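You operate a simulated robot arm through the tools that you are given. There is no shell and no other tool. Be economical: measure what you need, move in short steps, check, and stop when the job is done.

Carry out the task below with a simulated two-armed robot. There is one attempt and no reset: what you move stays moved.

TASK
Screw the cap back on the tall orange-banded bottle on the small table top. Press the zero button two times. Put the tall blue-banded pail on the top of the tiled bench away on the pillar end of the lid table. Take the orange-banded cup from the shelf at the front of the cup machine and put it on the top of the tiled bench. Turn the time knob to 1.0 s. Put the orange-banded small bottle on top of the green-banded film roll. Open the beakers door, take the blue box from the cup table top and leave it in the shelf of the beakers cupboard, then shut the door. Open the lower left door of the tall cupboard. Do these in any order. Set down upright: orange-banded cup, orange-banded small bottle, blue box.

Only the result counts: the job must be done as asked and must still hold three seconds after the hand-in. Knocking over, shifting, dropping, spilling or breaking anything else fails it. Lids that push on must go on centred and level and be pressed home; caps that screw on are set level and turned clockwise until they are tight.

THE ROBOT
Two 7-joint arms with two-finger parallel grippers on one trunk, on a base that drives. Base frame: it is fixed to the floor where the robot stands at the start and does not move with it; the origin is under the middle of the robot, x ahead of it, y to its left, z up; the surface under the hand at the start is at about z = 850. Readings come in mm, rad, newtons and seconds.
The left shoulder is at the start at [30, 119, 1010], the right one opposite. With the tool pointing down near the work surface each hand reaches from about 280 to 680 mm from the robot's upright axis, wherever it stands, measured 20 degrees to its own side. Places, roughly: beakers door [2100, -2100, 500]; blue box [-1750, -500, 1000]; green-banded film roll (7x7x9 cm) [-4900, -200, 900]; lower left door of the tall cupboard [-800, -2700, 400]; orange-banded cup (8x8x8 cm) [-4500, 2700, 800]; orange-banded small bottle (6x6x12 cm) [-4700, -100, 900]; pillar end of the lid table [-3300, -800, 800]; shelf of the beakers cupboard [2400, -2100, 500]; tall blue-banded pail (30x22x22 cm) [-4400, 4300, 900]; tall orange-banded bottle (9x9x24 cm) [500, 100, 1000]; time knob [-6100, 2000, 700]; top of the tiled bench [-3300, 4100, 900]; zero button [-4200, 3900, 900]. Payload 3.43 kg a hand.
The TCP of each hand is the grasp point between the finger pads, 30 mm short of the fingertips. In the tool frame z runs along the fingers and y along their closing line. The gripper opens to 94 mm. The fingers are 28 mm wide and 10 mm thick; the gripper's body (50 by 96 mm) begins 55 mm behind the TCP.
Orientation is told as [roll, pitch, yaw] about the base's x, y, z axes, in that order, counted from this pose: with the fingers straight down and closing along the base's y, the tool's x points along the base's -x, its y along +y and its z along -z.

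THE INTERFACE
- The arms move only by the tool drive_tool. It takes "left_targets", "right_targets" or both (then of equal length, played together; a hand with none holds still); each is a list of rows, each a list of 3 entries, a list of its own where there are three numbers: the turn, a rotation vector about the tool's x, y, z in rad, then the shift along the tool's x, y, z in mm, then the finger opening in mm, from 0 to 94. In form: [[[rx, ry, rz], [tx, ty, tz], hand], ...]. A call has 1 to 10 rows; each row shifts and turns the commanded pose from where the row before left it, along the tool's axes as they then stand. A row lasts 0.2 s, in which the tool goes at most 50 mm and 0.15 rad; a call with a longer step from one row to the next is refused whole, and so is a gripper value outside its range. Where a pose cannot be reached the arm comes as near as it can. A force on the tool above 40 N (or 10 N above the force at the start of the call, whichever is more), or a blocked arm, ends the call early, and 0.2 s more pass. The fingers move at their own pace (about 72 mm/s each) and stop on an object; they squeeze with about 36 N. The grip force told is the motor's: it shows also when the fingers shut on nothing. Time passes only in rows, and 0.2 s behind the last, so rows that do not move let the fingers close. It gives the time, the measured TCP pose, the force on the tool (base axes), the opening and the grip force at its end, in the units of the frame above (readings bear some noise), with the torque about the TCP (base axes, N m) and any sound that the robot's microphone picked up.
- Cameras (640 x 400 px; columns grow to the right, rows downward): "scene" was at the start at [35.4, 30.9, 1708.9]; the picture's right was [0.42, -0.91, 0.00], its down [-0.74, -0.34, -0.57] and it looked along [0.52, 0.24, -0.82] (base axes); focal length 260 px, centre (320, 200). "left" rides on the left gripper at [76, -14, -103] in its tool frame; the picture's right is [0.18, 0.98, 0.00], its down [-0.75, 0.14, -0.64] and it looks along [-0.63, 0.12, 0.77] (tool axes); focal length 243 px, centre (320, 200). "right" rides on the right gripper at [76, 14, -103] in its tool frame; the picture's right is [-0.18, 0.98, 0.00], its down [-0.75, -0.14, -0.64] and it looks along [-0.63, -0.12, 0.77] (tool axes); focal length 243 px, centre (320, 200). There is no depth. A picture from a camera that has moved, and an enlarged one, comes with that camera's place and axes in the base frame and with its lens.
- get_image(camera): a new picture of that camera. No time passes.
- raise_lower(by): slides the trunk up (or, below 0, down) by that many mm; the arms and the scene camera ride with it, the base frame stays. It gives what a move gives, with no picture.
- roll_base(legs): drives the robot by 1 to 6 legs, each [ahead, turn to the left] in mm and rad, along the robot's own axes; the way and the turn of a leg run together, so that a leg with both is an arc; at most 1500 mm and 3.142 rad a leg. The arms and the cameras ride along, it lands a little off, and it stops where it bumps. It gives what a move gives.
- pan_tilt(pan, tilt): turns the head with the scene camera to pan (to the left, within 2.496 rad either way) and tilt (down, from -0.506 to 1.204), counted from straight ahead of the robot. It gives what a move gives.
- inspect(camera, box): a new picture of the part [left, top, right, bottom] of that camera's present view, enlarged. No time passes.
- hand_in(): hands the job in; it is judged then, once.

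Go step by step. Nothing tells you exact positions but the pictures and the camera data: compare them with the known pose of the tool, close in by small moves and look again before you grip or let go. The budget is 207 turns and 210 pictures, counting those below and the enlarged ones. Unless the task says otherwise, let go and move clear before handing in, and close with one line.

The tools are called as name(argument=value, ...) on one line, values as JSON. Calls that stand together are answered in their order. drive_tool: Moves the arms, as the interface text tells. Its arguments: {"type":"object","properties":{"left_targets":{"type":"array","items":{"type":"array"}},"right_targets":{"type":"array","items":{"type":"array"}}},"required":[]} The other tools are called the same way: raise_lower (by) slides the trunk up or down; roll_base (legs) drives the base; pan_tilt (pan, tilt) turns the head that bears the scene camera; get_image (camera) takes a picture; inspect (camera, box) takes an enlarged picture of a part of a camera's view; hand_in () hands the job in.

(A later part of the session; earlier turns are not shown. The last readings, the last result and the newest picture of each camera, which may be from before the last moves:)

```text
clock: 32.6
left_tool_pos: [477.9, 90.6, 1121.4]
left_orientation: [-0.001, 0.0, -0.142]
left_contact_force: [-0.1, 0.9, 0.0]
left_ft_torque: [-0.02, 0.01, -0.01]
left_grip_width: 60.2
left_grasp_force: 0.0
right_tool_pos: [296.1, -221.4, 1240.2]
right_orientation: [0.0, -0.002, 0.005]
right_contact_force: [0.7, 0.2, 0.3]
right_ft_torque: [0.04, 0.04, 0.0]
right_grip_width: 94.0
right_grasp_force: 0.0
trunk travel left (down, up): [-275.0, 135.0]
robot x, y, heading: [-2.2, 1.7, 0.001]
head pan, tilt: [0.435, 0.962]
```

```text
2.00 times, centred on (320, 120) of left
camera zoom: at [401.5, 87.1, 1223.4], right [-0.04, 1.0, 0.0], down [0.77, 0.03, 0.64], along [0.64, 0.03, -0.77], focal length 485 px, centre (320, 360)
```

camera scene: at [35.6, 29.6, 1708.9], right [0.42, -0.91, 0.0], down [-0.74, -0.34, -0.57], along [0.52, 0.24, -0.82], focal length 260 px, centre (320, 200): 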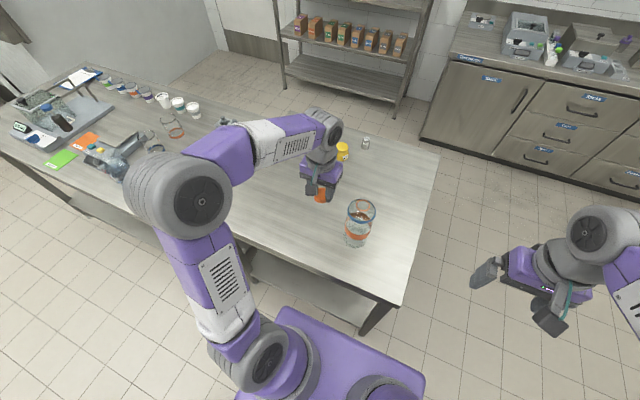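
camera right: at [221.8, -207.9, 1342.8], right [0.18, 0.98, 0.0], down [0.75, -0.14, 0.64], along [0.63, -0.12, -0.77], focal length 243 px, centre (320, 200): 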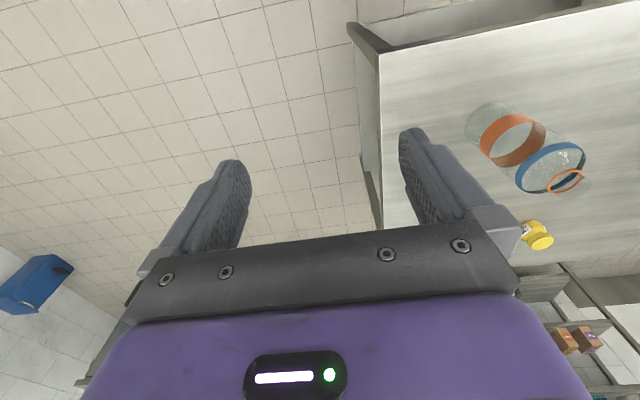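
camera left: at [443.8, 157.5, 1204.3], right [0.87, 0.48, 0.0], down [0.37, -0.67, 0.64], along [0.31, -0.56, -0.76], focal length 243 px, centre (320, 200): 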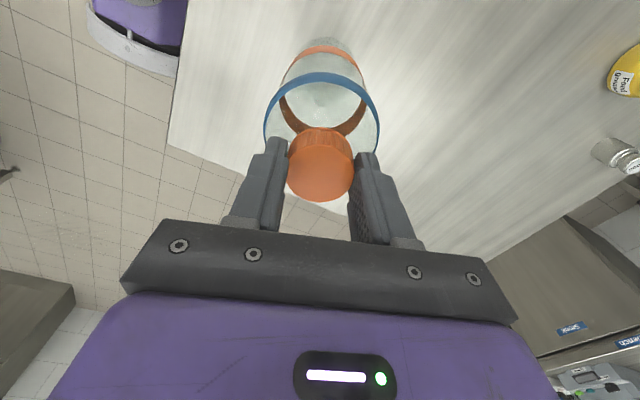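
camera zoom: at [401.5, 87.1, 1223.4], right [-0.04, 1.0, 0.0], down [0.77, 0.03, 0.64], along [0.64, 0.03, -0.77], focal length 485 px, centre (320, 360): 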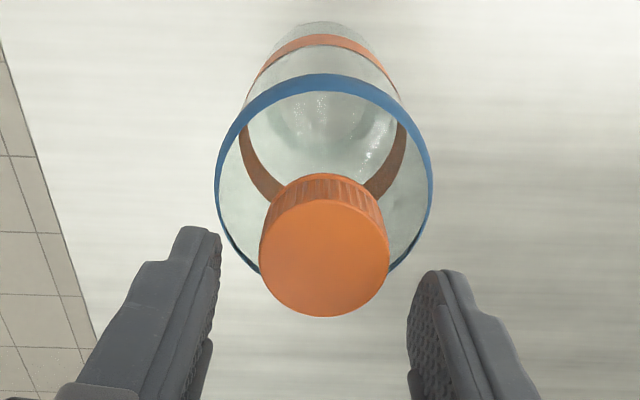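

drive_tool(left_targets=[[[0, 0, 0], [2.0, 2.6, 0], 60], [[0, 0, 0], [0, 0, 10], 60], [[0, 0, 0], [0, 0, 11], 60], [[0, 0, 0], [0, 0, 0], 30], [[0, 0, 0], [0, 0, 0], 30], [[0, 0, 0.1], [0, 0, 0.5], 30], [[0, 0, 0.14], [0, 0, 0.5], 30], [[0, 0, 0.14], [0, 0, 0.2], 30], [[0, 0, 0.14], [0, 0, 0.2], 30], [[0, 0, 0.14], [0, 0, 0], 30]])

drive_tool(left_targets=[[[0, 0, 0.14], [0, 0, 0.2], 30], [[0, 0, 0.14], [0, 0, 0.2], 30], [[0, 0, 0.14], [0, 0, 0.2], 30], [[0, 0, 0.14], [0, 0, 0.2], 30]])

inspect(camera="right", box=[520, 140, 640, 215])

```text
clock: 34.8
left_tool_pos: [477.0, 93.3, 1099.4]
left_orientation: [0.0, 0.0, -0.81]
left_contact_force: [1.1, -0.2, 2.6]
left_ft_torque: [0.03, -0.04, 0.03]
left_grip_width: 39.5
left_grasp_force: 36.1
right_tool_pos: [296.7, -221.6, 1239.5]
right_orientation: [0.0, -0.001, 0.002]
right_contact_force: [0.4, 0.3, 0.6]
right_ft_torque: [-0.05, 0.0, -0.02]
right_grip_width: 94.1
right_grasp_force: 0.0
trunk travel left (down, up): [-275.0, 135.0]
robot x, y, heading: [0.4, 4.0, -0.002]
head pan, tilt: [0.435, 0.962]
```

```text
clock: 35.8
left_tool_pos: [476.8, 93.6, 1097.8]
left_orientation: [0.001, 0.0, -1.371]
left_contact_force: [-0.4, -0.4, 7.0]
left_ft_torque: [-0.08, 0.06, 0.08]
left_grip_width: 39.5
left_grasp_force: 35.7
right_tool_pos: [296.5, -220.9, 1240.5]
right_orientation: [0.0, -0.001, 0.003]
right_contact_force: [0.0, -0.1, 0.5]
right_ft_torque: [0.03, -0.04, -0.03]
right_grip_width: 94.2
right_grasp_force: 0.1
trunk travel left (down, up): [-275.0, 135.0]
robot x, y, heading: [0.4, -4.4, 0.004]
head pan, tilt: [0.435, 0.962]
```

```text
5.33 times, centred on (580, 178) of right
camera zoom: at [221.2, -207.0, 1343.1], right [0.18, 0.98, 0.0], down [0.75, -0.14, 0.64], along [0.63, -0.12, -0.77], focal length 1294 px, centre (-1067, 320)
```

zoom: 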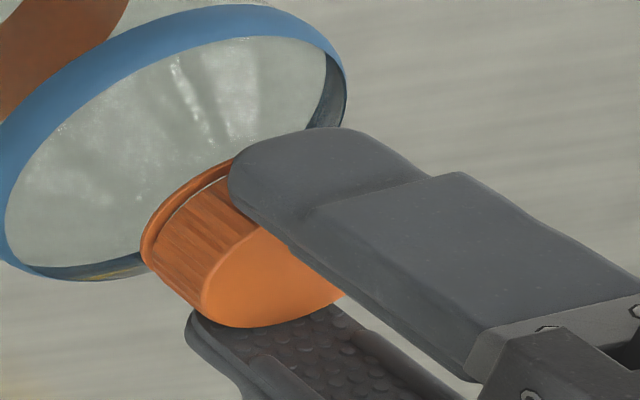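

It's progressing and the gap is shrinking. I'll continue.

drive_tool(left_targets=[[[0, 0, 0.14], [0, 0, 0.3], 30], [[0, 0, 0.14], [0, 0, 0.3], 30], [[0, 0, 0.14], [0, 0, 0.3], 30], [[0, 0, 0.14], [0, 0, 0.3], 30], [[0, 0, 0.14], [0, 0, 0.3], 30], [[0, 0, 0.14], [0, 0, 0.3], 30]])

drive_tool(left_targets=[[[0, 0, 0.14], [0, 0, 0.3], 30], [[0, 0, 0.14], [0, 0, 0.3], 30], [[0, 0, 0.14], [0, 0, 0.3], 30], [[0, 0, 0.14], [0, 0, 0.3], 30]])

inspect(camera="right", box=[520, 140, 640, 215])

```text
clock: 37.2
left_tool_pos: [474.6, 93.0, 1097.9]
left_orientation: [0.004, 0.003, -2.208]
left_contact_force: [-0.2, -0.1, 23.7]
left_ft_torque: [-0.1, 0.12, 0.23]
left_grip_width: 39.8
left_grasp_force: 36.4
right_tool_pos: [294.8, -221.7, 1241.3]
right_orientation: [-0.001, 0.0, 0.003]
right_contact_force: [0.4, -0.4, -0.8]
right_ft_torque: [0.0, -0.02, 0.02]
right_grip_width: 93.9
right_grasp_force: 0.1
trunk travel left (down, up): [-275.0, 135.0]
robot x, y, heading: [-1.6, -1.8, -0.002]
head pan, tilt: [0.435, 0.962]
```

```text
clock: 38.2
left_tool_pos: [474.9, 93.6, 1094.5]
left_orientation: [0.0, 0.0, -2.768]
left_contact_force: [-0.6, 0.5, 16.5]
left_ft_torque: [0.07, 0.0, 0.17]
left_grip_width: 39.6
left_grasp_force: 36.4
right_tool_pos: [296.3, -221.6, 1240.0]
right_orientation: [-0.001, -0.002, 0.002]
right_contact_force: [-0.3, 0.2, 0.1]
right_ft_torque: [-0.03, 0.0, 0.01]
right_grip_width: 94.2
right_grasp_force: 0.0
trunk travel left (down, up): [-275.0, 135.0]
robot x, y, heading: [0.2, -0.1, -0.001]
head pan, tilt: [0.435, 0.962]
```

```text
5.33 times, centred on (580, 178) of right
camera zoom: at [220.6, -207.1, 1343.1], right [0.18, 0.98, 0.0], down [0.75, -0.14, 0.64], along [0.63, -0.12, -0.77], focal length 1294 px, centre (-1067, 320)
```

zoom: 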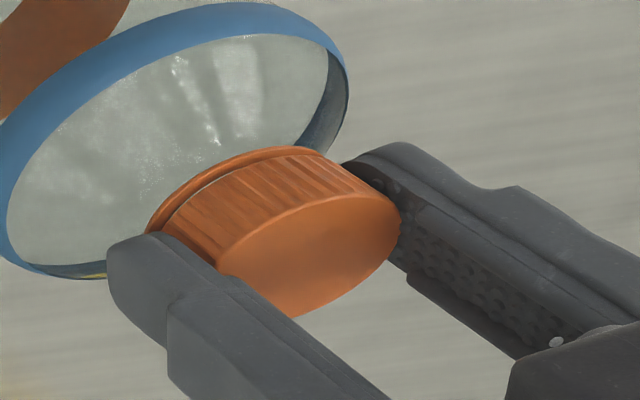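

drive_tool(left_targets=[[[0, 0, 0.14], [0, 0, 0], 30], [[0, 0, 0.14], [0, 0, 0], 30], [[0, 0, 0.14], [0, 0, 0], 30], [[0, 0, 0.14], [0, 0, 0], 30], [[0, 0, 0.14], [0, 0, 0], 30], [[0, 0, 0.14], [0, 0, 0], 30], [[0, 0, 0.14], [0, 0, 0], 30]])

inspect(camera="right", box=[520, 140, 640, 215])

inspect(camera="left", box=[240, 20, 400, 220])

```text
clock: 39.8
left_tool_pos: [476.8, 94.2, 1095.4]
left_orientation: [-0.002, 0.0, 2.534]
left_contact_force: [-0.5, -0.1, 3.9]
left_ft_torque: [-0.02, 0.05, 0.0]
left_grip_width: 39.2
left_grasp_force: 36.1
right_tool_pos: [297.0, -220.4, 1239.7]
right_orientation: [0.0, -0.001, 0.003]
right_contact_force: [0.1, 0.0, 1.2]
right_ft_torque: [-0.02, 0.03, -0.01]
right_grip_width: 94.1
right_grasp_force: 0.1
trunk travel left (down, up): [-275.0, 135.0]
robot x, y, heading: [-0.0, 0.6, 0.003]
head pan, tilt: [0.435, 0.962]
```

```text
5.33 times, centred on (580, 178) of right
camera zoom: at [221.4, -206.8, 1343.0], right [0.18, 0.98, 0.0], down [0.75, -0.14, 0.64], along [0.63, -0.12, -0.77], focal length 1294 px, centre (-1067, 320)
```

zoom: 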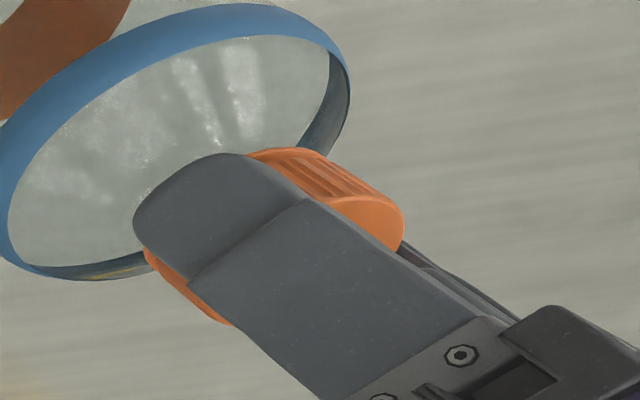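

```text
2.00 times, centred on (320, 120) of left
camera zoom: at [547.5, 62.0, 1197.3], right [-0.41, -0.91, 0.0], down [-0.7, 0.31, 0.64], along [-0.59, 0.26, -0.77], focal length 485 px, centre (320, 360)
```

zoom: 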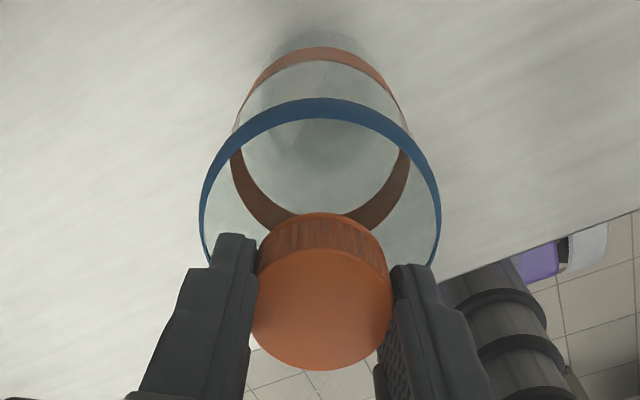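

The thread grips but the bottle may be spinning along, so I'll brace the bottle with the right hand. I'll let go of the cap, rewind the left wrist, and turn the right hand to point along +y.

drive_tool(left_targets=[[[0, 0, 0], [0, 0, 0], 60], [[0, 0, 0], [0, 0, 0], 60], [[0, 0, 0], [0, 0, -25], 60], [[0, 0, -0.15], [0, 0, 0], 60], [[0, 0, -0.15], [0, 0, 0], 60], [[0, 0, -0.15], [0, 0, 0], 60], [[0, 0, -0.15], [0, 0, 0], 60], [[0, 0, -0.15], [0, 0, 0], 60], [[0, 0, -0.15], [0, 0, 0], 60], [[0, 0, -0.15], [0, 0, 0], 60]], right_targets=[[[0, 0, 0], [0, -20, 0], 94], [[0, 0, 0], [0, -20, 0], 94], [[-0.0806, 0.0806, 0.0806], [0, 0, 0], 94], [[-0.0806, 0.0806, 0.0806], [0, 0, 0], 94], [[-0.0806, 0.0806, 0.0806], [0, 0, 0], 94], [[-0.0806, 0.0806, 0.0806], [0, 0, 0], 94], [[-0.0806, 0.0806, 0.0806], [0, 0, 0], 94], [[-0.0806, 0.0806, 0.0806], [0, 0, 0], 94], [[-0.0806, 0.0806, 0.0806], [0, 0, 0], 94], [[-0.0806, 0.0806, 0.0806], [0, 0, 0], 94]])

drive_tool(left_targets=[[[0, 0, -0.15], [0, 0, 0], 60], [[0, 0, -0.15], [0, 0, 0], 60], [[0, 0, -0.15], [0, 0, 0], 60], [[0, 0, -0.15], [0, 0, 0], 60], [[0, 0, -0.15], [0, 0, 0], 60], [[0, 0, -0.15], [0, 0, 0], 60], [[0, 0, -0.15], [0, 0, 0], 60], [[0, 0, -0.15], [0, 0, 0], 60], [[0, 0, -0.15], [0, 0, 0], 60], [[0, 0, -0.15], [0, 0, 0], 60]], right_targets=[[[-0.0806, 0.0806, 0.0806], [0, 0, 0], 94], [[-0.0806, 0.0806, 0.0806], [0, 0, 0], 94], [[-0.0806, 0.0806, 0.0806], [0, 0, 0], 94], [[-0.0806, 0.0806, 0.0806], [0, 0, 0], 94], [[-0.0806, 0.0806, 0.0806], [0, 0, 0], 94], [[-0.0806, 0.0806, 0.0806], [0, 0, 0], 94], [[-0.0806, 0.0806, 0.0806], [0, 0, 0], 94], [[0, 0, 0], [0, 40, 0], 94], [[0, 0, 0], [0, 40, 0], 94], [[0, 0, 0], [0, 40, 0], 94]])

get_image(camera="scene")

get_image(camera="right")

```text
clock: 42.0
left_tool_pos: [475.9, 94.2, 1120.4]
left_orientation: [0.0, 0.001, -2.694]
left_contact_force: [0.8, -0.6, 0.1]
left_ft_torque: [0.0, 0.03, 0.0]
left_grip_width: 60.3
left_grasp_force: 0.2
right_tool_pos: [297.9, -261.2, 1239.9]
right_orientation: [0.489, 0.786, -0.484]
right_contact_force: [-0.2, 0.0, -0.2]
right_ft_torque: [-0.02, -0.03, 0.01]
right_grip_width: 94.1
right_grasp_force: 0.0
trunk travel left (down, up): [-275.0, 135.0]
robot x, y, heading: [2.9, -5.0, -0.0]
head pan, tilt: [0.435, 0.962]
```

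```text
clock: 44.2
left_tool_pos: [478.2, 93.4, 1119.1]
left_orientation: [0.0, 0.0, -1.194]
left_contact_force: [-0.7, 0.5, -1.1]
left_ft_torque: [0.01, -0.01, 0.0]
left_grip_width: 59.8
left_grasp_force: 0.1
right_tool_pos: [420.3, -260.4, 1238.2]
right_orientation: [-1.976, 1.566, 2.74]
right_contact_force: [0.9, -0.6, -0.3]
right_ft_torque: [0.01, 0.01, 0.0]
right_grip_width: 93.9
right_grasp_force: 0.0
trunk travel left (down, up): [-275.0, 135.0]
robot x, y, heading: [-1.4, 0.1, -0.003]
head pan, tilt: [0.435, 0.962]
```

```text
173 pictures are left
camera scene: at [37.2, 30.5, 1708.8], right [0.42, -0.91, 0.0], down [-0.75, -0.34, -0.57], along [0.52, 0.24, -0.82], focal length 260 px, centre (320, 200)
```

scene: 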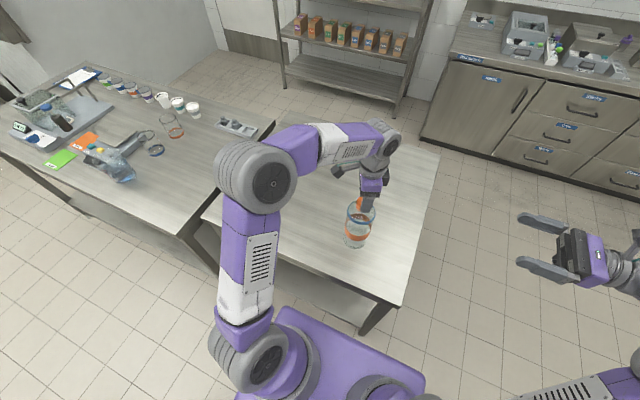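

```text
172 pictures are left
camera right: at [435.5, -362.2, 1314.7], right [0.98, 0.0, -0.19], down [-0.14, -0.64, -0.75], along [-0.12, 0.77, -0.63], focal length 243 px, centre (320, 200)
```

right: 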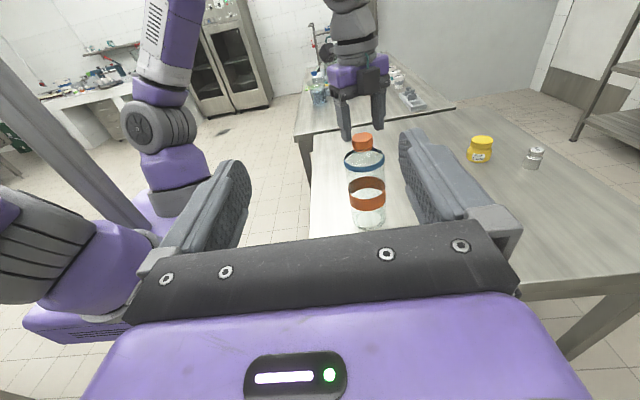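

The right hand now looks along +y at the bottle. I'll bring it to a pre-grasp in front of the bottle at z ≈ 970 while the left finishes rewinding.

drive_tool(right_targets=[[[0, 0, 0], [-33.6, 7.1, 28], 94], [[0, 0, 0], [-33.6, 7.1, 28], 94], [[0, 0, 0], [-33.6, 7.1, 28], 94], [[0, 0, 0], [-33.6, 7.1, 28], 94], [[0, 0, 0], [-33.6, 7.1, 28], 94], [[0, 0, 0], [-33.6, 7.1, 28], 94], [[0, 0, 0], [-33.6, 7.1, 28], 94], [[0, 0, 0], [-33.6, 7.1, 28], 94]], left_targets=[[[0, 0, -0.15], [0, 0, 0], 60], [[0, 0, -0.15], [0, 0, 0], 60], [[0, 0, -0.15], [0, 0, 0], 60], [[0, 0, -0.15], [0, 0, 0], 60], [[0, 0, -0.15], [0, 0, 0], 60], [[0, 0, -0.15], [0, 0, 0], 60], [[0, 0, -0.15], [0, 0, 0], 60], [[0, 0, -0.15], [0, 0, 0], 60]])

get_image(camera="right")

inspect(camera="left", box=[240, 20, 400, 220])

```text
clock: 46.0
left_tool_pos: [477.0, 94.6, 1117.9]
left_orientation: [-0.001, -0.001, 0.006]
left_contact_force: [0.3, 0.4, 0.9]
left_ft_torque: [-0.03, 0.01, 0.0]
left_grip_width: 60.0
left_grasp_force: 0.3
right_tool_pos: [474.0, -35.0, 969.4]
right_orientation: [1.381, 1.571, -0.19]
right_contact_force: [-0.2, -0.1, -0.3]
right_ft_torque: [0.02, 0.0, -0.03]
right_grip_width: 93.8
right_grasp_force: 0.0
trunk travel left (down, up): [-275.0, 135.0]
robot x, y, heading: [1.1, -1.0, 0.003]
head pan, tilt: [0.435, 0.962]
```

```text
171 pictures are left
camera right: at [490.0, -137.5, 1045.9], right [0.98, 0.0, -0.18], down [-0.14, -0.64, -0.75], along [-0.12, 0.77, -0.63], focal length 243 px, centre (320, 200)
```

right: 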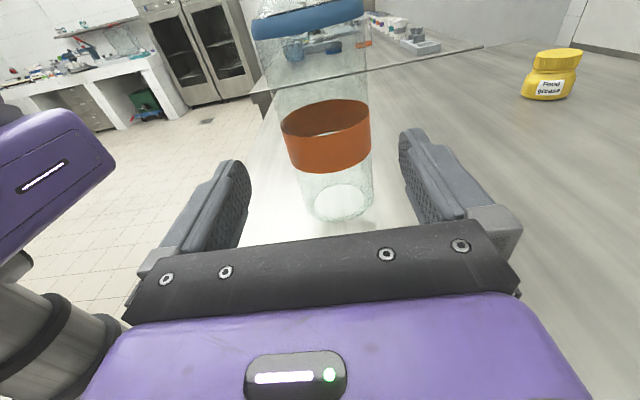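

```text
2.00 times, centred on (320, 120) of left
camera zoom: at [401.8, 79.1, 1222.3], right [-0.19, 0.98, 0.0], down [0.75, 0.15, 0.64], along [0.63, 0.12, -0.77], focal length 485 px, centre (320, 360)
```

zoom: 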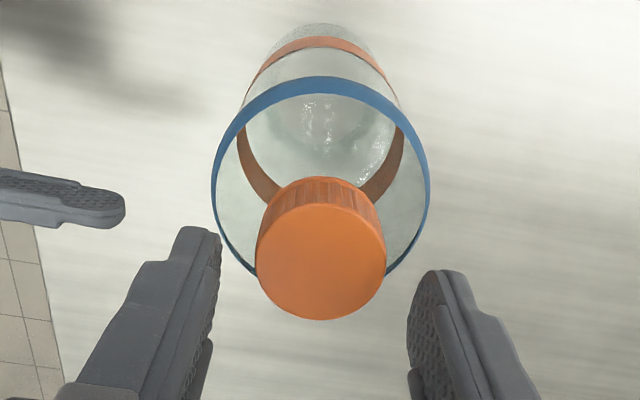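

The bottle axis is at x ≈ 478. I'll shift 4 mm and advance halfway, then check clearances.

drive_tool(right_targets=[[[0, 0, 0], [0, 4, 20], 94], [[0, 0, 0], [0, 0, 20], 94], [[0, 0, 0], [0, 0, 10], 94]])

get_image(camera="right")

get_image(camera="left")

```text
clock: 46.8
left_tool_pos: [477.0, 94.3, 1121.4]
left_orientation: [0.001, 0.001, 0.002]
left_contact_force: [-0.3, -0.8, 0.0]
left_ft_torque: [-0.01, 0.0, 0.01]
left_grip_width: 59.8
left_grasp_force: 0.1
right_tool_pos: [478.7, 14.3, 968.9]
right_orientation: [-2.594, 1.57, 2.121]
right_contact_force: [-0.7, 0.7, 0.2]
right_ft_torque: [0.04, -0.01, 0.04]
right_grip_width: 94.1
right_grasp_force: 0.1
trunk travel left (down, up): [-275.0, 135.0]
robot x, y, heading: [0.4, 1.7, 0.001]
head pan, tilt: [0.435, 0.962]
```

```text
169 pictures are left
camera right: at [493.9, -88.0, 1046.4], right [0.98, 0.0, -0.18], down [-0.14, -0.64, -0.75], along [-0.12, 0.77, -0.63], focal length 243 px, centre (320, 200)
```

right: 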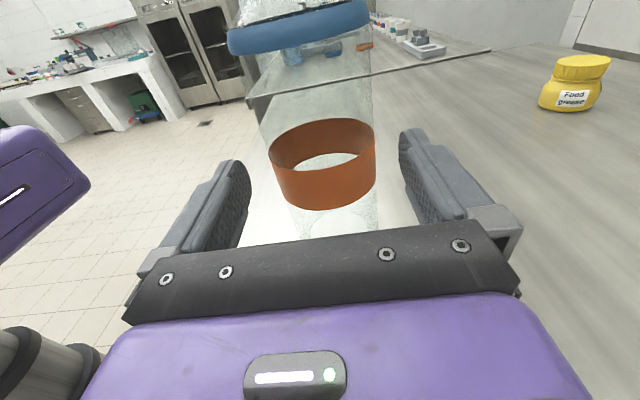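

```text
168 pictures are left
camera left: at [401.3, 79.4, 1222.4], right [-0.19, 0.98, 0.0], down [0.75, 0.14, 0.64], along [0.63, 0.12, -0.77], focal length 243 px, centre (320, 200)
```

left: 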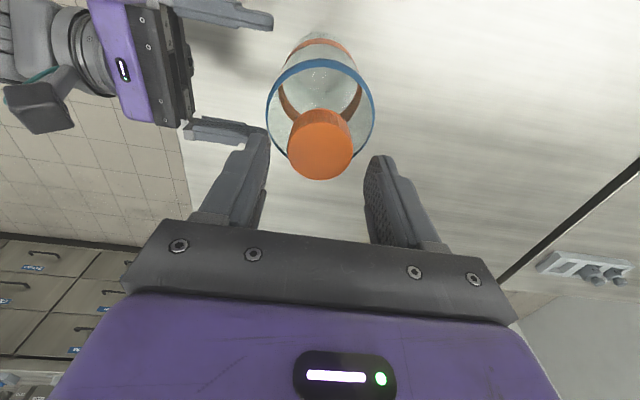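

Clearances look balanced. I'll advance to the axis and close gently on the body.

drive_tool(right_targets=[[[0, 0, 0], [0, -1, 18], 94], [[0, 0, 0], [0, 0, 18], 94], [[0, 0, 0], [0, 0, 18], 94], [[0, 0, 0], [0, 0, 18], 94]])

get_image(camera="right")

get_image(camera="left")

```text
clock: 47.8
left_tool_pos: [476.8, 94.6, 1119.6]
left_orientation: [0.001, 0.0, 0.002]
left_contact_force: [1.0, 0.9, 0.1]
left_ft_torque: [-0.01, 0.01, -0.01]
left_grip_width: 60.2
left_grasp_force: 0.0
right_tool_pos: [477.9, 86.4, 969.8]
right_orientation: [-0.671, 1.569, -2.238]
right_contact_force: [-0.6, 0.0, 0.9]
right_ft_torque: [0.01, -0.01, -0.05]
right_grip_width: 94.1
right_grasp_force: 0.1
trunk travel left (down, up): [-275.0, 135.0]
robot x, y, heading: [1.4, 1.5, 0.005]
head pan, tilt: [0.435, 0.962]
```

```text
167 pictures are left
camera right: at [492.9, -16.4, 1046.9], right [0.98, 0.0, -0.18], down [-0.14, -0.64, -0.75], along [-0.12, 0.77, -0.63], focal length 243 px, centre (320, 200)
```

right: 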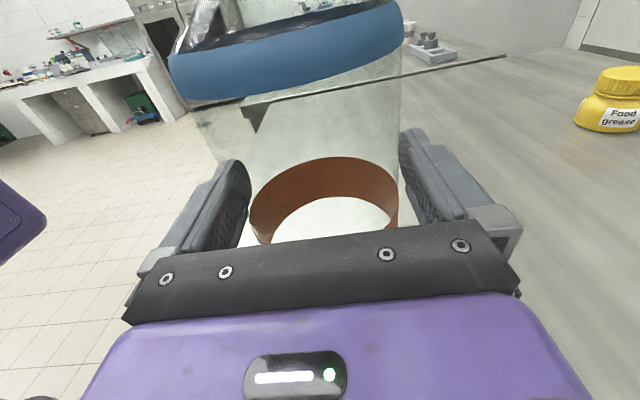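

```text
166 pictures are left
camera left: at [401.3, 79.6, 1222.4], right [-0.19, 0.98, 0.0], down [0.75, 0.14, 0.64], along [0.63, 0.12, -0.77], focal length 243 px, centre (320, 200)
```

left: 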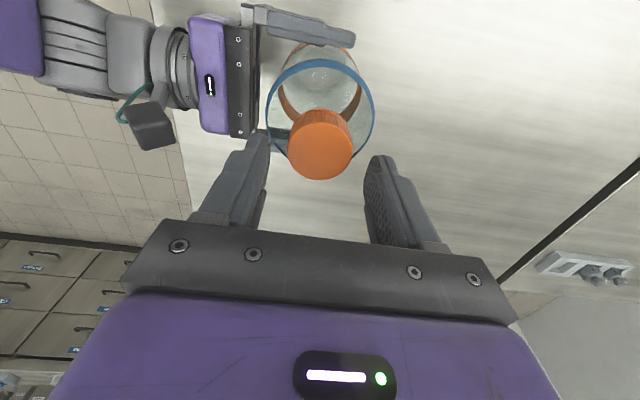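

It's in place with no contact. I'll close the right hand on the body, then lower and regrip the cap with the left and turn.

drive_tool(right_targets=[[[0, 0, 0], [0, 0, 0], 70], [[0, 0, 0], [0, 0, 0], 70], [[0, 0, 0], [0, 0, 0], 70], [[0, 0, 0], [0, 0, 0], 70], [[0, 0, 0], [0, 0, 0], 70]], left_targets=[[[0, 0, 0], [0, 0, 0], 60], [[0, 0, 0], [0, 0, 11], 60], [[0, 0, 0], [0, 0, 11], 60], [[0, 0, 0], [0, 0, 0], 30], [[0, 0, 0], [0, 0, 0], 30]])

drive_tool(left_targets=[[[0, 0, 0.14], [0, 0, 0.3], 30], [[0, 0, 0.14], [0, 0, 0.3], 30], [[0, 0, 0.14], [0, 0, 0.3], 30], [[0, 0, 0.14], [0, 0, 0.3], 30]])

```text
clock: 49.0
left_tool_pos: [476.6, 94.4, 1097.7]
left_orientation: [0.0, -0.001, 0.001]
left_contact_force: [-0.6, 1.3, 0.3]
left_ft_torque: [0.0, -0.02, 0.04]
left_grip_width: 39.7
left_grasp_force: 36.2
right_tool_pos: [476.9, 86.3, 969.7]
right_orientation: [-2.166, 1.57, 2.549]
right_contact_force: [0.8, -0.9, 0.8]
right_ft_torque: [0.06, 0.07, -0.02]
right_grip_width: 87.4
right_grasp_force: 36.4
trunk travel left (down, up): [-275.0, 135.0]
robot x, y, heading: [1.9, 1.9, 0.005]
head pan, tilt: [0.435, 0.962]
```

```text
clock: 50.0
left_tool_pos: [477.1, 94.3, 1097.4]
left_orientation: [0.002, -0.002, -0.558]
left_contact_force: [0.4, 14.0, 8.8]
left_ft_torque: [0.31, 0.0, 0.68]
left_grip_width: 41.0
left_grasp_force: 35.8
right_tool_pos: [477.6, 84.2, 970.3]
right_orientation: [1.858, 1.57, 0.29]
right_contact_force: [2.8, -16.9, 2.1]
right_ft_torque: [0.84, -0.37, -0.63]
right_grip_width: 84.1
right_grasp_force: 35.8
trunk travel left (down, up): [-275.0, 135.0]
robot x, y, heading: [0.5, 0.5, 0.001]
head pan, tilt: [0.435, 0.962]
```

Now there is a real reaction (0.68 N m) with the bottle held. I'll turn a little more to confirm it's tight.

drive_tool(left_targets=[[[0, 0, 0.12], [0, 0, 0], 30], [[0, 0, 0.12], [0, 0, 0], 30], [[0, 0, 0.12], [0, 0, 0], 30]])

get_image(camera="right")

get_image(camera="left")

inspect(camera="scene", box=[330, 180, 400, 230])

```text
clock: 50.8
left_tool_pos: [475.6, 93.6, 1097.3]
left_orientation: [0.002, 0.0, -0.921]
left_contact_force: [7.7, 12.5, 2.6]
left_ft_torque: [0.51, -0.2, 0.43]
left_grip_width: 39.5
left_grasp_force: 35.9
right_tool_pos: [476.0, 86.2, 970.5]
right_orientation: [2.857, 1.57, 1.294]
right_contact_force: [-6.1, -13.9, 3.0]
right_ft_torque: [0.71, -0.8, -0.37]
right_grip_width: 84.1
right_grasp_force: 36.6
trunk travel left (down, up): [-275.0, 135.0]
robot x, y, heading: [-0.2, 0.6, -0.002]
head pan, tilt: [0.435, 0.962]
```

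```text
165 pictures are left
camera right: at [491.7, -16.3, 1047.2], right [0.98, 0.01, -0.18], down [-0.14, -0.64, -0.75], along [-0.12, 0.77, -0.63], focal length 243 px, centre (320, 200)
```

right: 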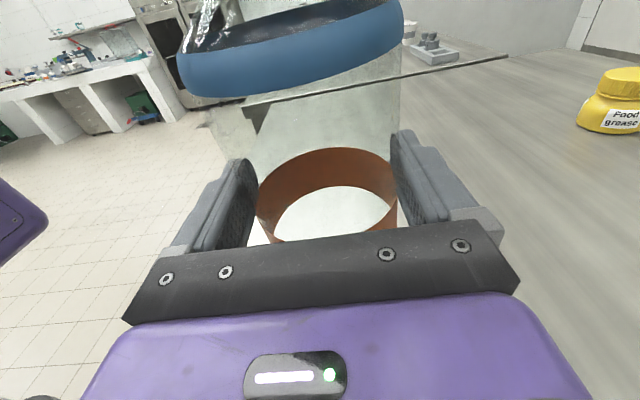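

```text
164 pictures are left
camera left: at [419.3, 145.4, 1199.0], right [0.67, 0.74, 0.0], down [0.57, -0.51, 0.64], along [0.48, -0.43, -0.77], focal length 243 px, centre (320, 200)
```

left: 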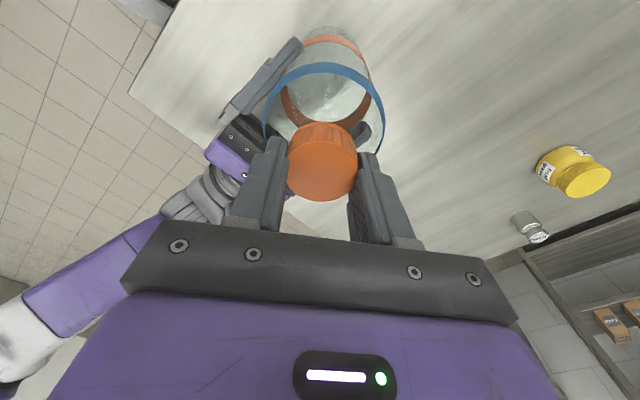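

```text
8.00 times, centred on (365, 205) of scene
camera zoom: at [34.9, 30.6, 1708.9], right [0.42, -0.91, 0.0], down [-0.74, -0.34, -0.57], along [0.52, 0.24, -0.82], focal length 2083 px, centre (-40, 160)
```

zoom: 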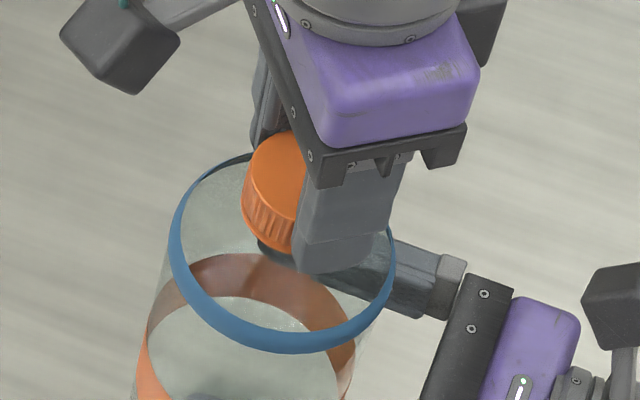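

drive_tool(left_targets=[[[0, 0, 0.14], [0, 0, 0.3], 30], [[0, 0, 0.14], [0, 0, 0.3], 30], [[0, 0, 0.14], [0, 0, 0.3], 30], [[0, 0, 0.14], [0, 0, 0.2], 30], [[0, 0, 0.14], [0, 0, 0.2], 30], [[0, 0, 0.14], [0, 0, 0], 30], [[0, 0, 0.14], [0, 0, 0], 30], [[0, 0, 0.14], [0, 0, 0], 30]])

inspect(camera="left", box=[240, 20, 400, 220])

```text
clock: 52.6
left_tool_pos: [476.0, 94.1, 1095.2]
left_orientation: [0.001, 0.001, -2.042]
left_contact_force: [-1.1, -0.6, 1.6]
left_ft_torque: [0.01, 0.11, 0.98]
left_grip_width: 40.6
left_grasp_force: 35.6
right_tool_pos: [477.6, 85.6, 971.4]
right_orientation: [-1.98, 1.571, 2.736]
right_contact_force: [2.2, -1.2, 0.7]
right_ft_torque: [-0.08, -0.16, -0.96]
right_grip_width: 84.1
right_grasp_force: 36.0
trunk travel left (down, up): [-275.0, 135.0]
robot x, y, heading: [-1.0, 2.5, -0.001]
head pan, tilt: [0.435, 0.962]
```

```text
2.00 times, centred on (320, 120) of left
camera zoom: at [498.5, 167.8, 1197.7], right [0.96, -0.28, 0.0], down [-0.21, -0.74, 0.64], along [-0.18, -0.62, -0.77], focal length 485 px, centre (320, 360)
```

zoom: 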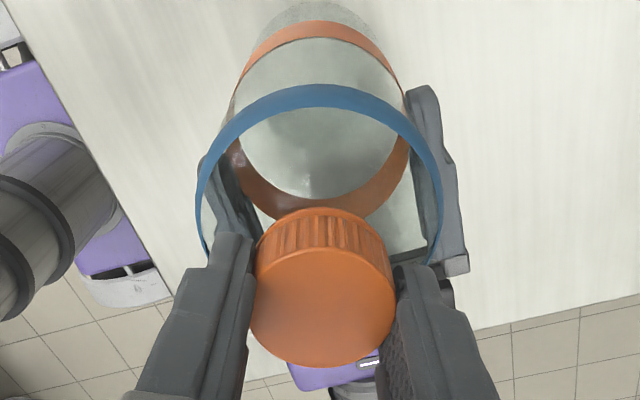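

Torque has climbed to about 1 N m, balanced by the right hand. One more small twist, then I'll release both.

drive_tool(left_targets=[[[0, 0, 0.14], [0, 0, 0], 25], [[0, 0, 0.14], [0, 0, 0], 25], [[0, 0, 0.14], [0, 0, 0], 25], [[0, 0, 0.14], [0, 0, 0], 25]])

drive_tool(left_targets=[[[0, 0, 0.14], [0, 0, 0], 25], [[0, 0, 0.14], [0, 0, 0], 25], [[0, 0, 0.14], [0, 0, 0], 25], [[0, 0, 0.14], [0, 0, 0], 25]])

inspect(camera="left", box=[240, 20, 400, 220])

```text
clock: 53.6
left_tool_pos: [477.1, 95.6, 1095.4]
left_orientation: [-0.001, 0.0, -2.598]
left_contact_force: [-3.2, 4.1, 0.1]
left_ft_torque: [0.26, 0.46, 0.74]
left_grip_width: 39.0
left_grasp_force: 36.2
right_tool_pos: [477.8, 84.2, 970.2]
right_orientation: [2.072, 1.572, 0.503]
right_contact_force: [4.6, -4.0, 1.4]
right_ft_torque: [0.17, -0.06, -0.75]
right_grip_width: 84.0
right_grasp_force: 36.5
trunk travel left (down, up): [-275.0, 135.0]
robot x, y, heading: [0.5, -1.4, -0.003]
head pan, tilt: [0.435, 0.962]
```

```text
clock: 54.6
left_tool_pos: [476.0, 96.2, 1095.1]
left_orientation: [-0.001, 0.0, 3.124]
left_contact_force: [-4.3, 8.2, 0.3]
left_ft_torque: [0.31, 0.15, 0.49]
left_grip_width: 40.2
left_grasp_force: 36.2
right_tool_pos: [477.4, 85.3, 969.8]
right_orientation: [-3.12, 1.571, 1.596]
right_contact_force: [4.5, -9.7, 1.2]
right_ft_torque: [0.69, 0.2, -0.51]
right_grip_width: 83.8
right_grasp_force: 36.0
trunk travel left (down, up): [-275.0, 135.0]
robot x, y, heading: [1.9, 2.3, 0.002]
head pan, tilt: [0.435, 0.962]
```

```text
2.00 times, centred on (320, 120) of left
camera zoom: at [553.4, 107.3, 1197.8], right [0.17, -0.99, 0.0], down [-0.76, -0.13, 0.64], along [-0.63, -0.11, -0.77], focal length 485 px, centre (320, 360)
```

zoom: 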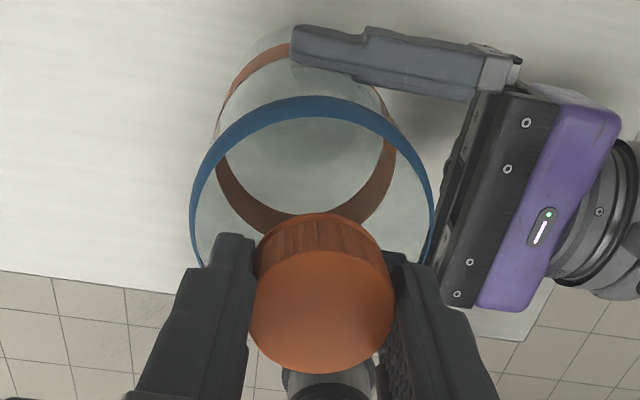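

The fingers now slip at the torque limit, so the cap is tight. I'll release the left and lift, then open the right.

drive_tool(left_targets=[[[0, 0, 0], [0, 0, 0], 60], [[0, 0, 0], [0, 0, 0], 60], [[0, 0, 0], [0, 0, -45], 60], [[0, 0, 0], [0, 0, -45], 60], [[0, 0, 0], [0, 0, 0], 60], [[0, 0, 0], [0, 0, 0], 60]], right_targets=[[[0, 0, 0], [0, 0, 0], 70], [[0, 0, 0], [0, 0, 0], 70], [[0, 0, 0], [0, 0, 0], 70], [[0, 0, 0], [0, 0, 0], 94], [[0, 0, 0], [0, 0, 0], 94], [[0, 0, 0], [0, 0, 0], 94]])

inspect(camera="left", box=[200, 0, 440, 220])

get_image(camera="right")

inspect(camera="scene", box=[330, 180, 400, 230])

```text
clock: 56.0
left_tool_pos: [475.9, 94.4, 1185.7]
left_orientation: [-0.001, 0.001, 3.123]
left_contact_force: [-0.2, 0.7, 0.0]
left_ft_torque: [-0.03, -0.02, -0.01]
left_grip_width: 60.1
left_grasp_force: 0.0
right_tool_pos: [477.1, 85.7, 969.9]
right_orientation: [-2.756, 1.57, 1.96]
right_contact_force: [1.0, 0.2, 0.7]
right_ft_torque: [0.01, -0.01, -0.01]
right_grip_width: 94.1
right_grasp_force: 0.1
trunk travel left (down, up): [-275.0, 135.0]
robot x, y, heading: [1.7, -1.8, 0.001]
head pan, tilt: [0.435, 0.962]
```

```text
1.82 times, centred on (320, 110) of left
camera zoom: at [552.9, 107.2, 1288.7], right [0.17, -0.99, 0.0], down [-0.76, -0.13, 0.64], along [-0.63, -0.11, -0.77], focal length 441 px, centre (320, 364)
```

zoom: 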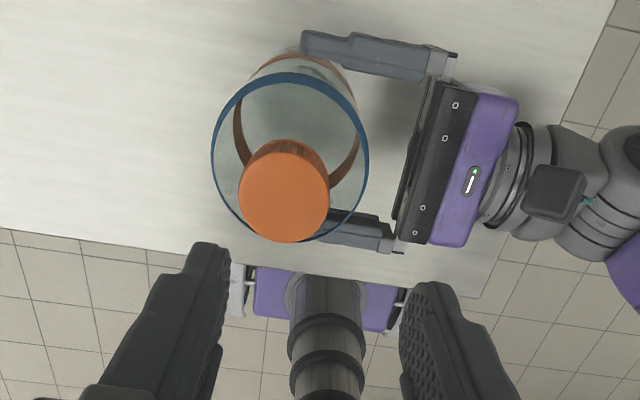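

```text
159 pictures are left
camera right: at [492.7, -16.8, 1047.0], right [0.98, 0.0, -0.18], down [-0.14, -0.64, -0.75], along [-0.12, 0.77, -0.63], focal length 243 px, centre (320, 200)
```

right: 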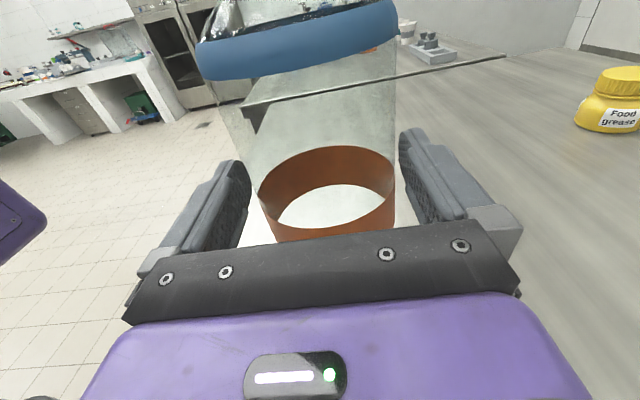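

```text
8.00 times, centred on (365, 205) of scene
camera zoom: at [35.3, 30.8, 1708.9], right [0.42, -0.91, 0.0], down [-0.74, -0.34, -0.57], along [0.52, 0.24, -0.82], focal length 2083 px, centre (-40, 160)
```

zoom: 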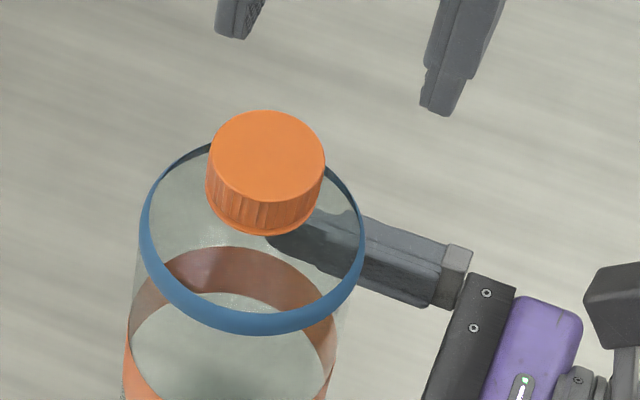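

The cap sits flush and level, and the bottle is upright. I'll withdraw the right hand, fold both hands back for travel, and look around.

drive_tool(right_targets=[[[0, 0, 0], [0, 0, -40], 94], [[0, 0, 0], [0, 0, -45], 94], [[0, 0, 0], [0, 0, -45], 94], [[0, 0, 0], [0, 0, -45], 94], [[0, 0, 0], [40, 0, -15], 94], [[0, 0, 0], [45, -10, 0], 94], [[0, 0, 0], [45, -10, 0], 94], [[0, 0, 0], [45, -10, 0], 94], [[0, 0, 0], [45, -10, 0], 94], [[0, 0, 0], [45, -10, 0], 94]], left_targets=[[[0, 0, -0.15], [0, 0, -20], 60], [[0, 0, -0.15], [0, 0, -20], 60], [[0, 0, -0.15], [0, 0, -20], 60], [[0, 0, -0.15], [0, 0, 0], 60], [[0, 0, -0.15], [0, 0, 0], 60], [[0, 0, -0.15], [0, 0, 0], 60], [[0, 0, -0.15], [0, 0, 0], 60], [[0, 0, -0.15], [0, 0, 0], 60], [[0, 0, -0.15], [0, 0, 0], 60], [[0, 0, -0.15], [0, 0, 0], 60]])

drive_tool(right_targets=[[[0.0806, -0.0806, -0.0806], [0, 0, 0], 94], [[0.0806, -0.0806, -0.0806], [0, 0, 0], 94], [[0.0806, -0.0806, -0.0806], [0, 0, 0], 94], [[0.0806, -0.0806, -0.0806], [0, 0, 0], 94], [[0.0806, -0.0806, -0.0806], [0, 0, 0], 94], [[0.0806, -0.0806, -0.0806], [0, 0, 0], 94], [[0.0806, -0.0806, -0.0806], [0, 0, 0], 94], [[0.0806, -0.0806, -0.0806], [0, 0, 0], 94], [[0.0806, -0.0806, -0.0806], [0, 0, 0], 94], [[0.0806, -0.0806, -0.0806], [0, 0, 0], 94]], left_targets=[[[0, 0, -0.15], [0, 0, 0], 94], [[0, 0, -0.15], [0, 0, 0], 94], [[0, 0, -0.15], [0, 0, 0], 94], [[0, 0, -0.15], [0, 0, 0], 94], [[0, 0, -0.15], [0, 0, 0], 94], [[0, 0, -0.15], [0, 0, 0], 94], [[0, 0, -0.15], [0, 0, 0], 94], [[0, 0, -0.15], [0, 0, 0], 94], [[0, 0, -0.15], [0, 0, 0], 94], [[0, 0, -0.15], [0, 0, 0], 94]])

drive_tool(right_targets=[[[0.0806, -0.0806, -0.0806], [0, 0, 0], 94], [[0.0806, -0.0806, -0.0806], [0, 0, 0], 94], [[0.0806, -0.0806, -0.0806], [0, 0, 0], 94], [[0.0806, -0.0806, -0.0806], [0, 0, 0], 94], [[0.0806, -0.0806, -0.0806], [0, 0, 0], 94], [[0, 0, 0], [40, 0, 0], 94], [[0, 0, 0], [40, 0, 0], 94], [[0, 0, 0], [40, 0, 0], 94]], left_targets=[[[0, 0, -0.15], [0, 0, 0], 94], [[0, 0, 0], [46, 10, 0], 94], [[0, 0, 0], [46, 10, 0], 94], [[0, 0, 0], [46, 10, 0], 94], [[0, 0, 0], [46, 10, 0], 94], [[0, 0, 0], [0, 40, 0], 94], [[0, 0, 0], [0, 40, 0], 94], [[0, 0, 0], [0, 40, 0], 94]])

pan_tilt(pan=-1.0, tilt=0.4)

get_image(camera="scene")

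```text
clock: 58.2
left_tool_pos: [477.0, 94.5, 1245.3]
left_orientation: [0.003, -0.003, -1.657]
left_contact_force: [0.2, -0.5, -1.3]
left_ft_torque: [0.01, 0.01, 0.02]
left_grip_width: 59.8
left_grasp_force: 0.0
right_tool_pos: [425.8, -105.2, 1236.8]
right_orientation: [-1.186, 1.571, -2.753]
right_contact_force: [-0.4, 1.0, 0.2]
right_ft_torque: [-0.01, 0.02, 0.0]
right_grip_width: 94.2
right_grasp_force: 0.0
trunk travel left (down, up): [-275.0, 135.0]
robot x, y, heading: [2.0, -0.4, 0.003]
head pan, tilt: [0.435, 0.962]
```

```text
clock: 60.4
left_tool_pos: [476.4, 94.3, 1245.8]
left_orientation: [0.0, 0.0, -0.157]
left_contact_force: [0.1, -0.2, 0.1]
left_ft_torque: [-0.01, -0.04, 0.04]
left_grip_width: 93.8
left_grasp_force: 0.1
right_tool_pos: [427.8, -103.9, 1235.5]
right_orientation: [0.334, 0.464, -0.33]
right_contact_force: [-0.1, 0.1, -0.3]
right_ft_torque: [0.0, 0.02, -0.03]
right_grip_width: 94.1
right_grasp_force: 0.0
trunk travel left (down, up): [-275.0, 135.0]
robot x, y, heading: [-0.2, 2.8, -0.0]
head pan, tilt: [0.435, 0.962]
```

```text
clock: 62.2
left_tool_pos: [292.3, 257.4, 1244.9]
left_orientation: [0.0, -0.002, -0.012]
left_contact_force: [-0.5, -0.6, 0.1]
left_ft_torque: [-0.01, -0.01, -0.01]
left_grip_width: 94.1
left_grasp_force: 0.2
right_tool_pos: [305.6, -104.2, 1234.4]
right_orientation: [0.003, -0.001, 0.005]
right_contact_force: [0.8, 0.7, 0.5]
right_ft_torque: [0.0, -0.02, -0.02]
right_grip_width: 93.9
right_grasp_force: 0.2
trunk travel left (down, up): [-275.0, 135.0]
robot x, y, heading: [0.8, -2.0, 0.002]
head pan, tilt: [0.435, 0.962]
```

```text
clock: 63.8
left_tool_pos: [294.0, 254.6, 1245.2]
left_orientation: [0.001, -0.001, -0.012]
left_contact_force: [-0.6, 0.4, -0.1]
left_ft_torque: [0.02, -0.03, -0.01]
left_grip_width: 94.0
left_grasp_force: 0.1
right_tool_pos: [307.9, -105.7, 1234.3]
right_orientation: [0.001, 0.0, 0.002]
right_contact_force: [-0.2, -1.2, -0.1]
right_ft_torque: [0.05, 0.06, -0.02]
right_grip_width: 94.1
right_grasp_force: 0.0
trunk travel left (down, up): [-275.0, 135.0]
robot x, y, heading: [-1.0, 0.9, 0.003]
head pan, tilt: [-1.0, 0.4]
```

```text
157 pictures are left
camera scene: at [20.3, -77.3, 1756.4], right [-0.84, -0.54, 0.0], down [-0.21, 0.33, -0.92], along [0.5, -0.77, -0.39], focal length 260 px, centre (320, 200)
```

scene: 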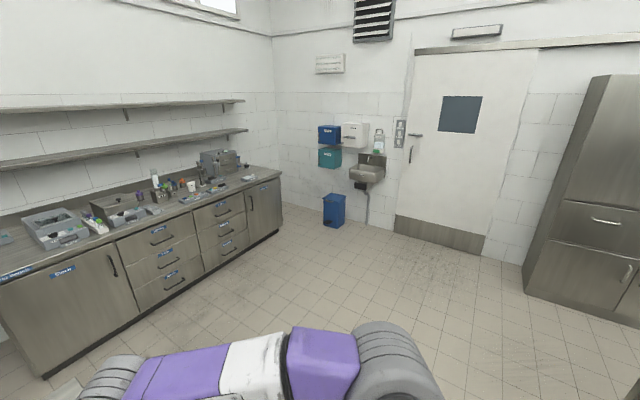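

The beakers door looks like the last door on the counter ahead right, facing −x. The tall cupboard is on the right. I'll look at the rest of the room.

inspect(camera="scene", box=[190, 150, 300, 270])

pan_tilt(pan=-2.3, tilt=0.4)

get_image(camera="scene")

pan_tilt(pan=2.4, tilt=0.3)

get_image(camera="scene")

```text
3.33 times, centred on (245, 210) of scene
camera zoom: at [20.3, -77.3, 1756.4], right [-0.84, -0.54, 0.0], down [-0.21, 0.33, -0.92], along [0.5, -0.77, -0.39], focal length 868 px, centre (570, 167)
```

zoom: 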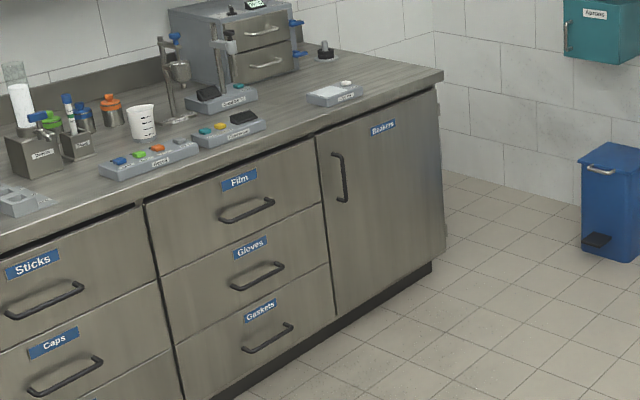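

```text
clock: 65.2
left_tool_pos: [293.5, 255.4, 1244.5]
left_orientation: [0.002, 0.0, -0.01]
left_contact_force: [-0.4, 0.3, 1.3]
left_ft_torque: [-0.03, 0.02, 0.01]
left_grip_width: 94.0
left_grasp_force: 0.1
right_tool_pos: [307.1, -105.1, 1235.0]
right_orientation: [0.0, 0.001, 0.003]
right_contact_force: [0.1, -0.3, 0.1]
right_ft_torque: [0.03, 0.02, -0.02]
right_grip_width: 93.9
right_grasp_force: 0.0
trunk travel left (down, up): [-275.0, 135.0]
robot x, y, heading: [0.1, -2.2, 0.001]
head pan, tilt: [-2.3, 0.4]
```

```text
155 pictures are left
camera scene: at [-91.6, -68.5, 1756.4], right [-0.75, 0.67, 0.0], down [0.26, 0.29, -0.92], along [-0.61, -0.69, -0.39], focal length 260 px, centre (320, 200)
```

scene: 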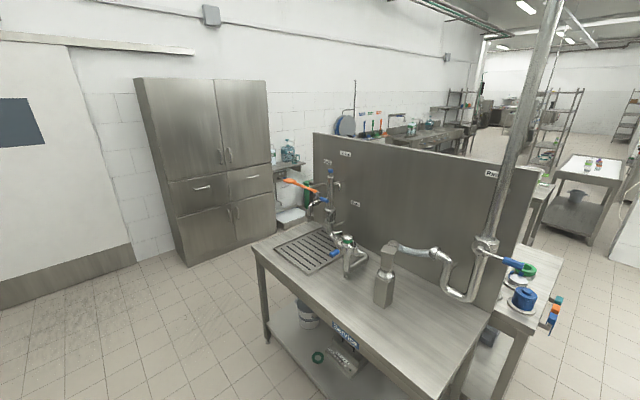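

```text
clock: 69.0
left_tool_pos: [292.5, 255.3, 1245.3]
left_orientation: [0.0, 0.0, -0.01]
left_contact_force: [-0.5, -0.2, 0.8]
left_ft_torque: [0.0, 0.02, 0.04]
left_grip_width: 94.1
left_grasp_force: 0.1
right_tool_pos: [307.4, -104.3, 1234.3]
right_orientation: [0.0, 0.0, 0.004]
right_contact_force: [-0.1, -0.2, -0.2]
right_ft_torque: [-0.01, -0.02, -0.04]
right_grip_width: 94.0
right_grasp_force: 0.1
trunk travel left (down, up): [-275.0, 135.0]
robot x, y, heading: [1.2, -3.3, -0.0]
head pan, tilt: [2.4, 0.3]
```

```text
154 pictures are left
camera scene: at [-98.7, 63.7, 1765.7], right [0.68, 0.74, 0.0], down [0.22, -0.2, -0.96], along [-0.7, 0.65, -0.3], focal length 260 px, centre (320, 200)
```

scene: 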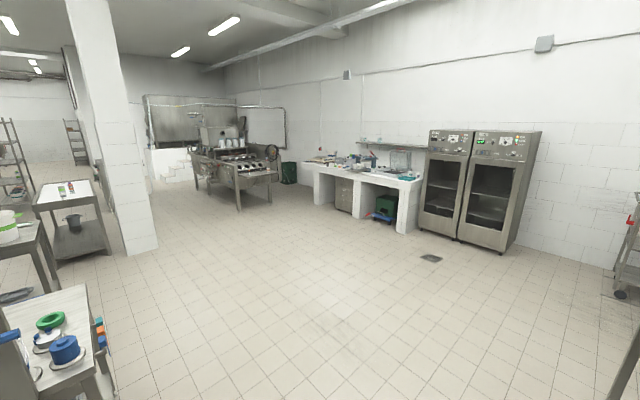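

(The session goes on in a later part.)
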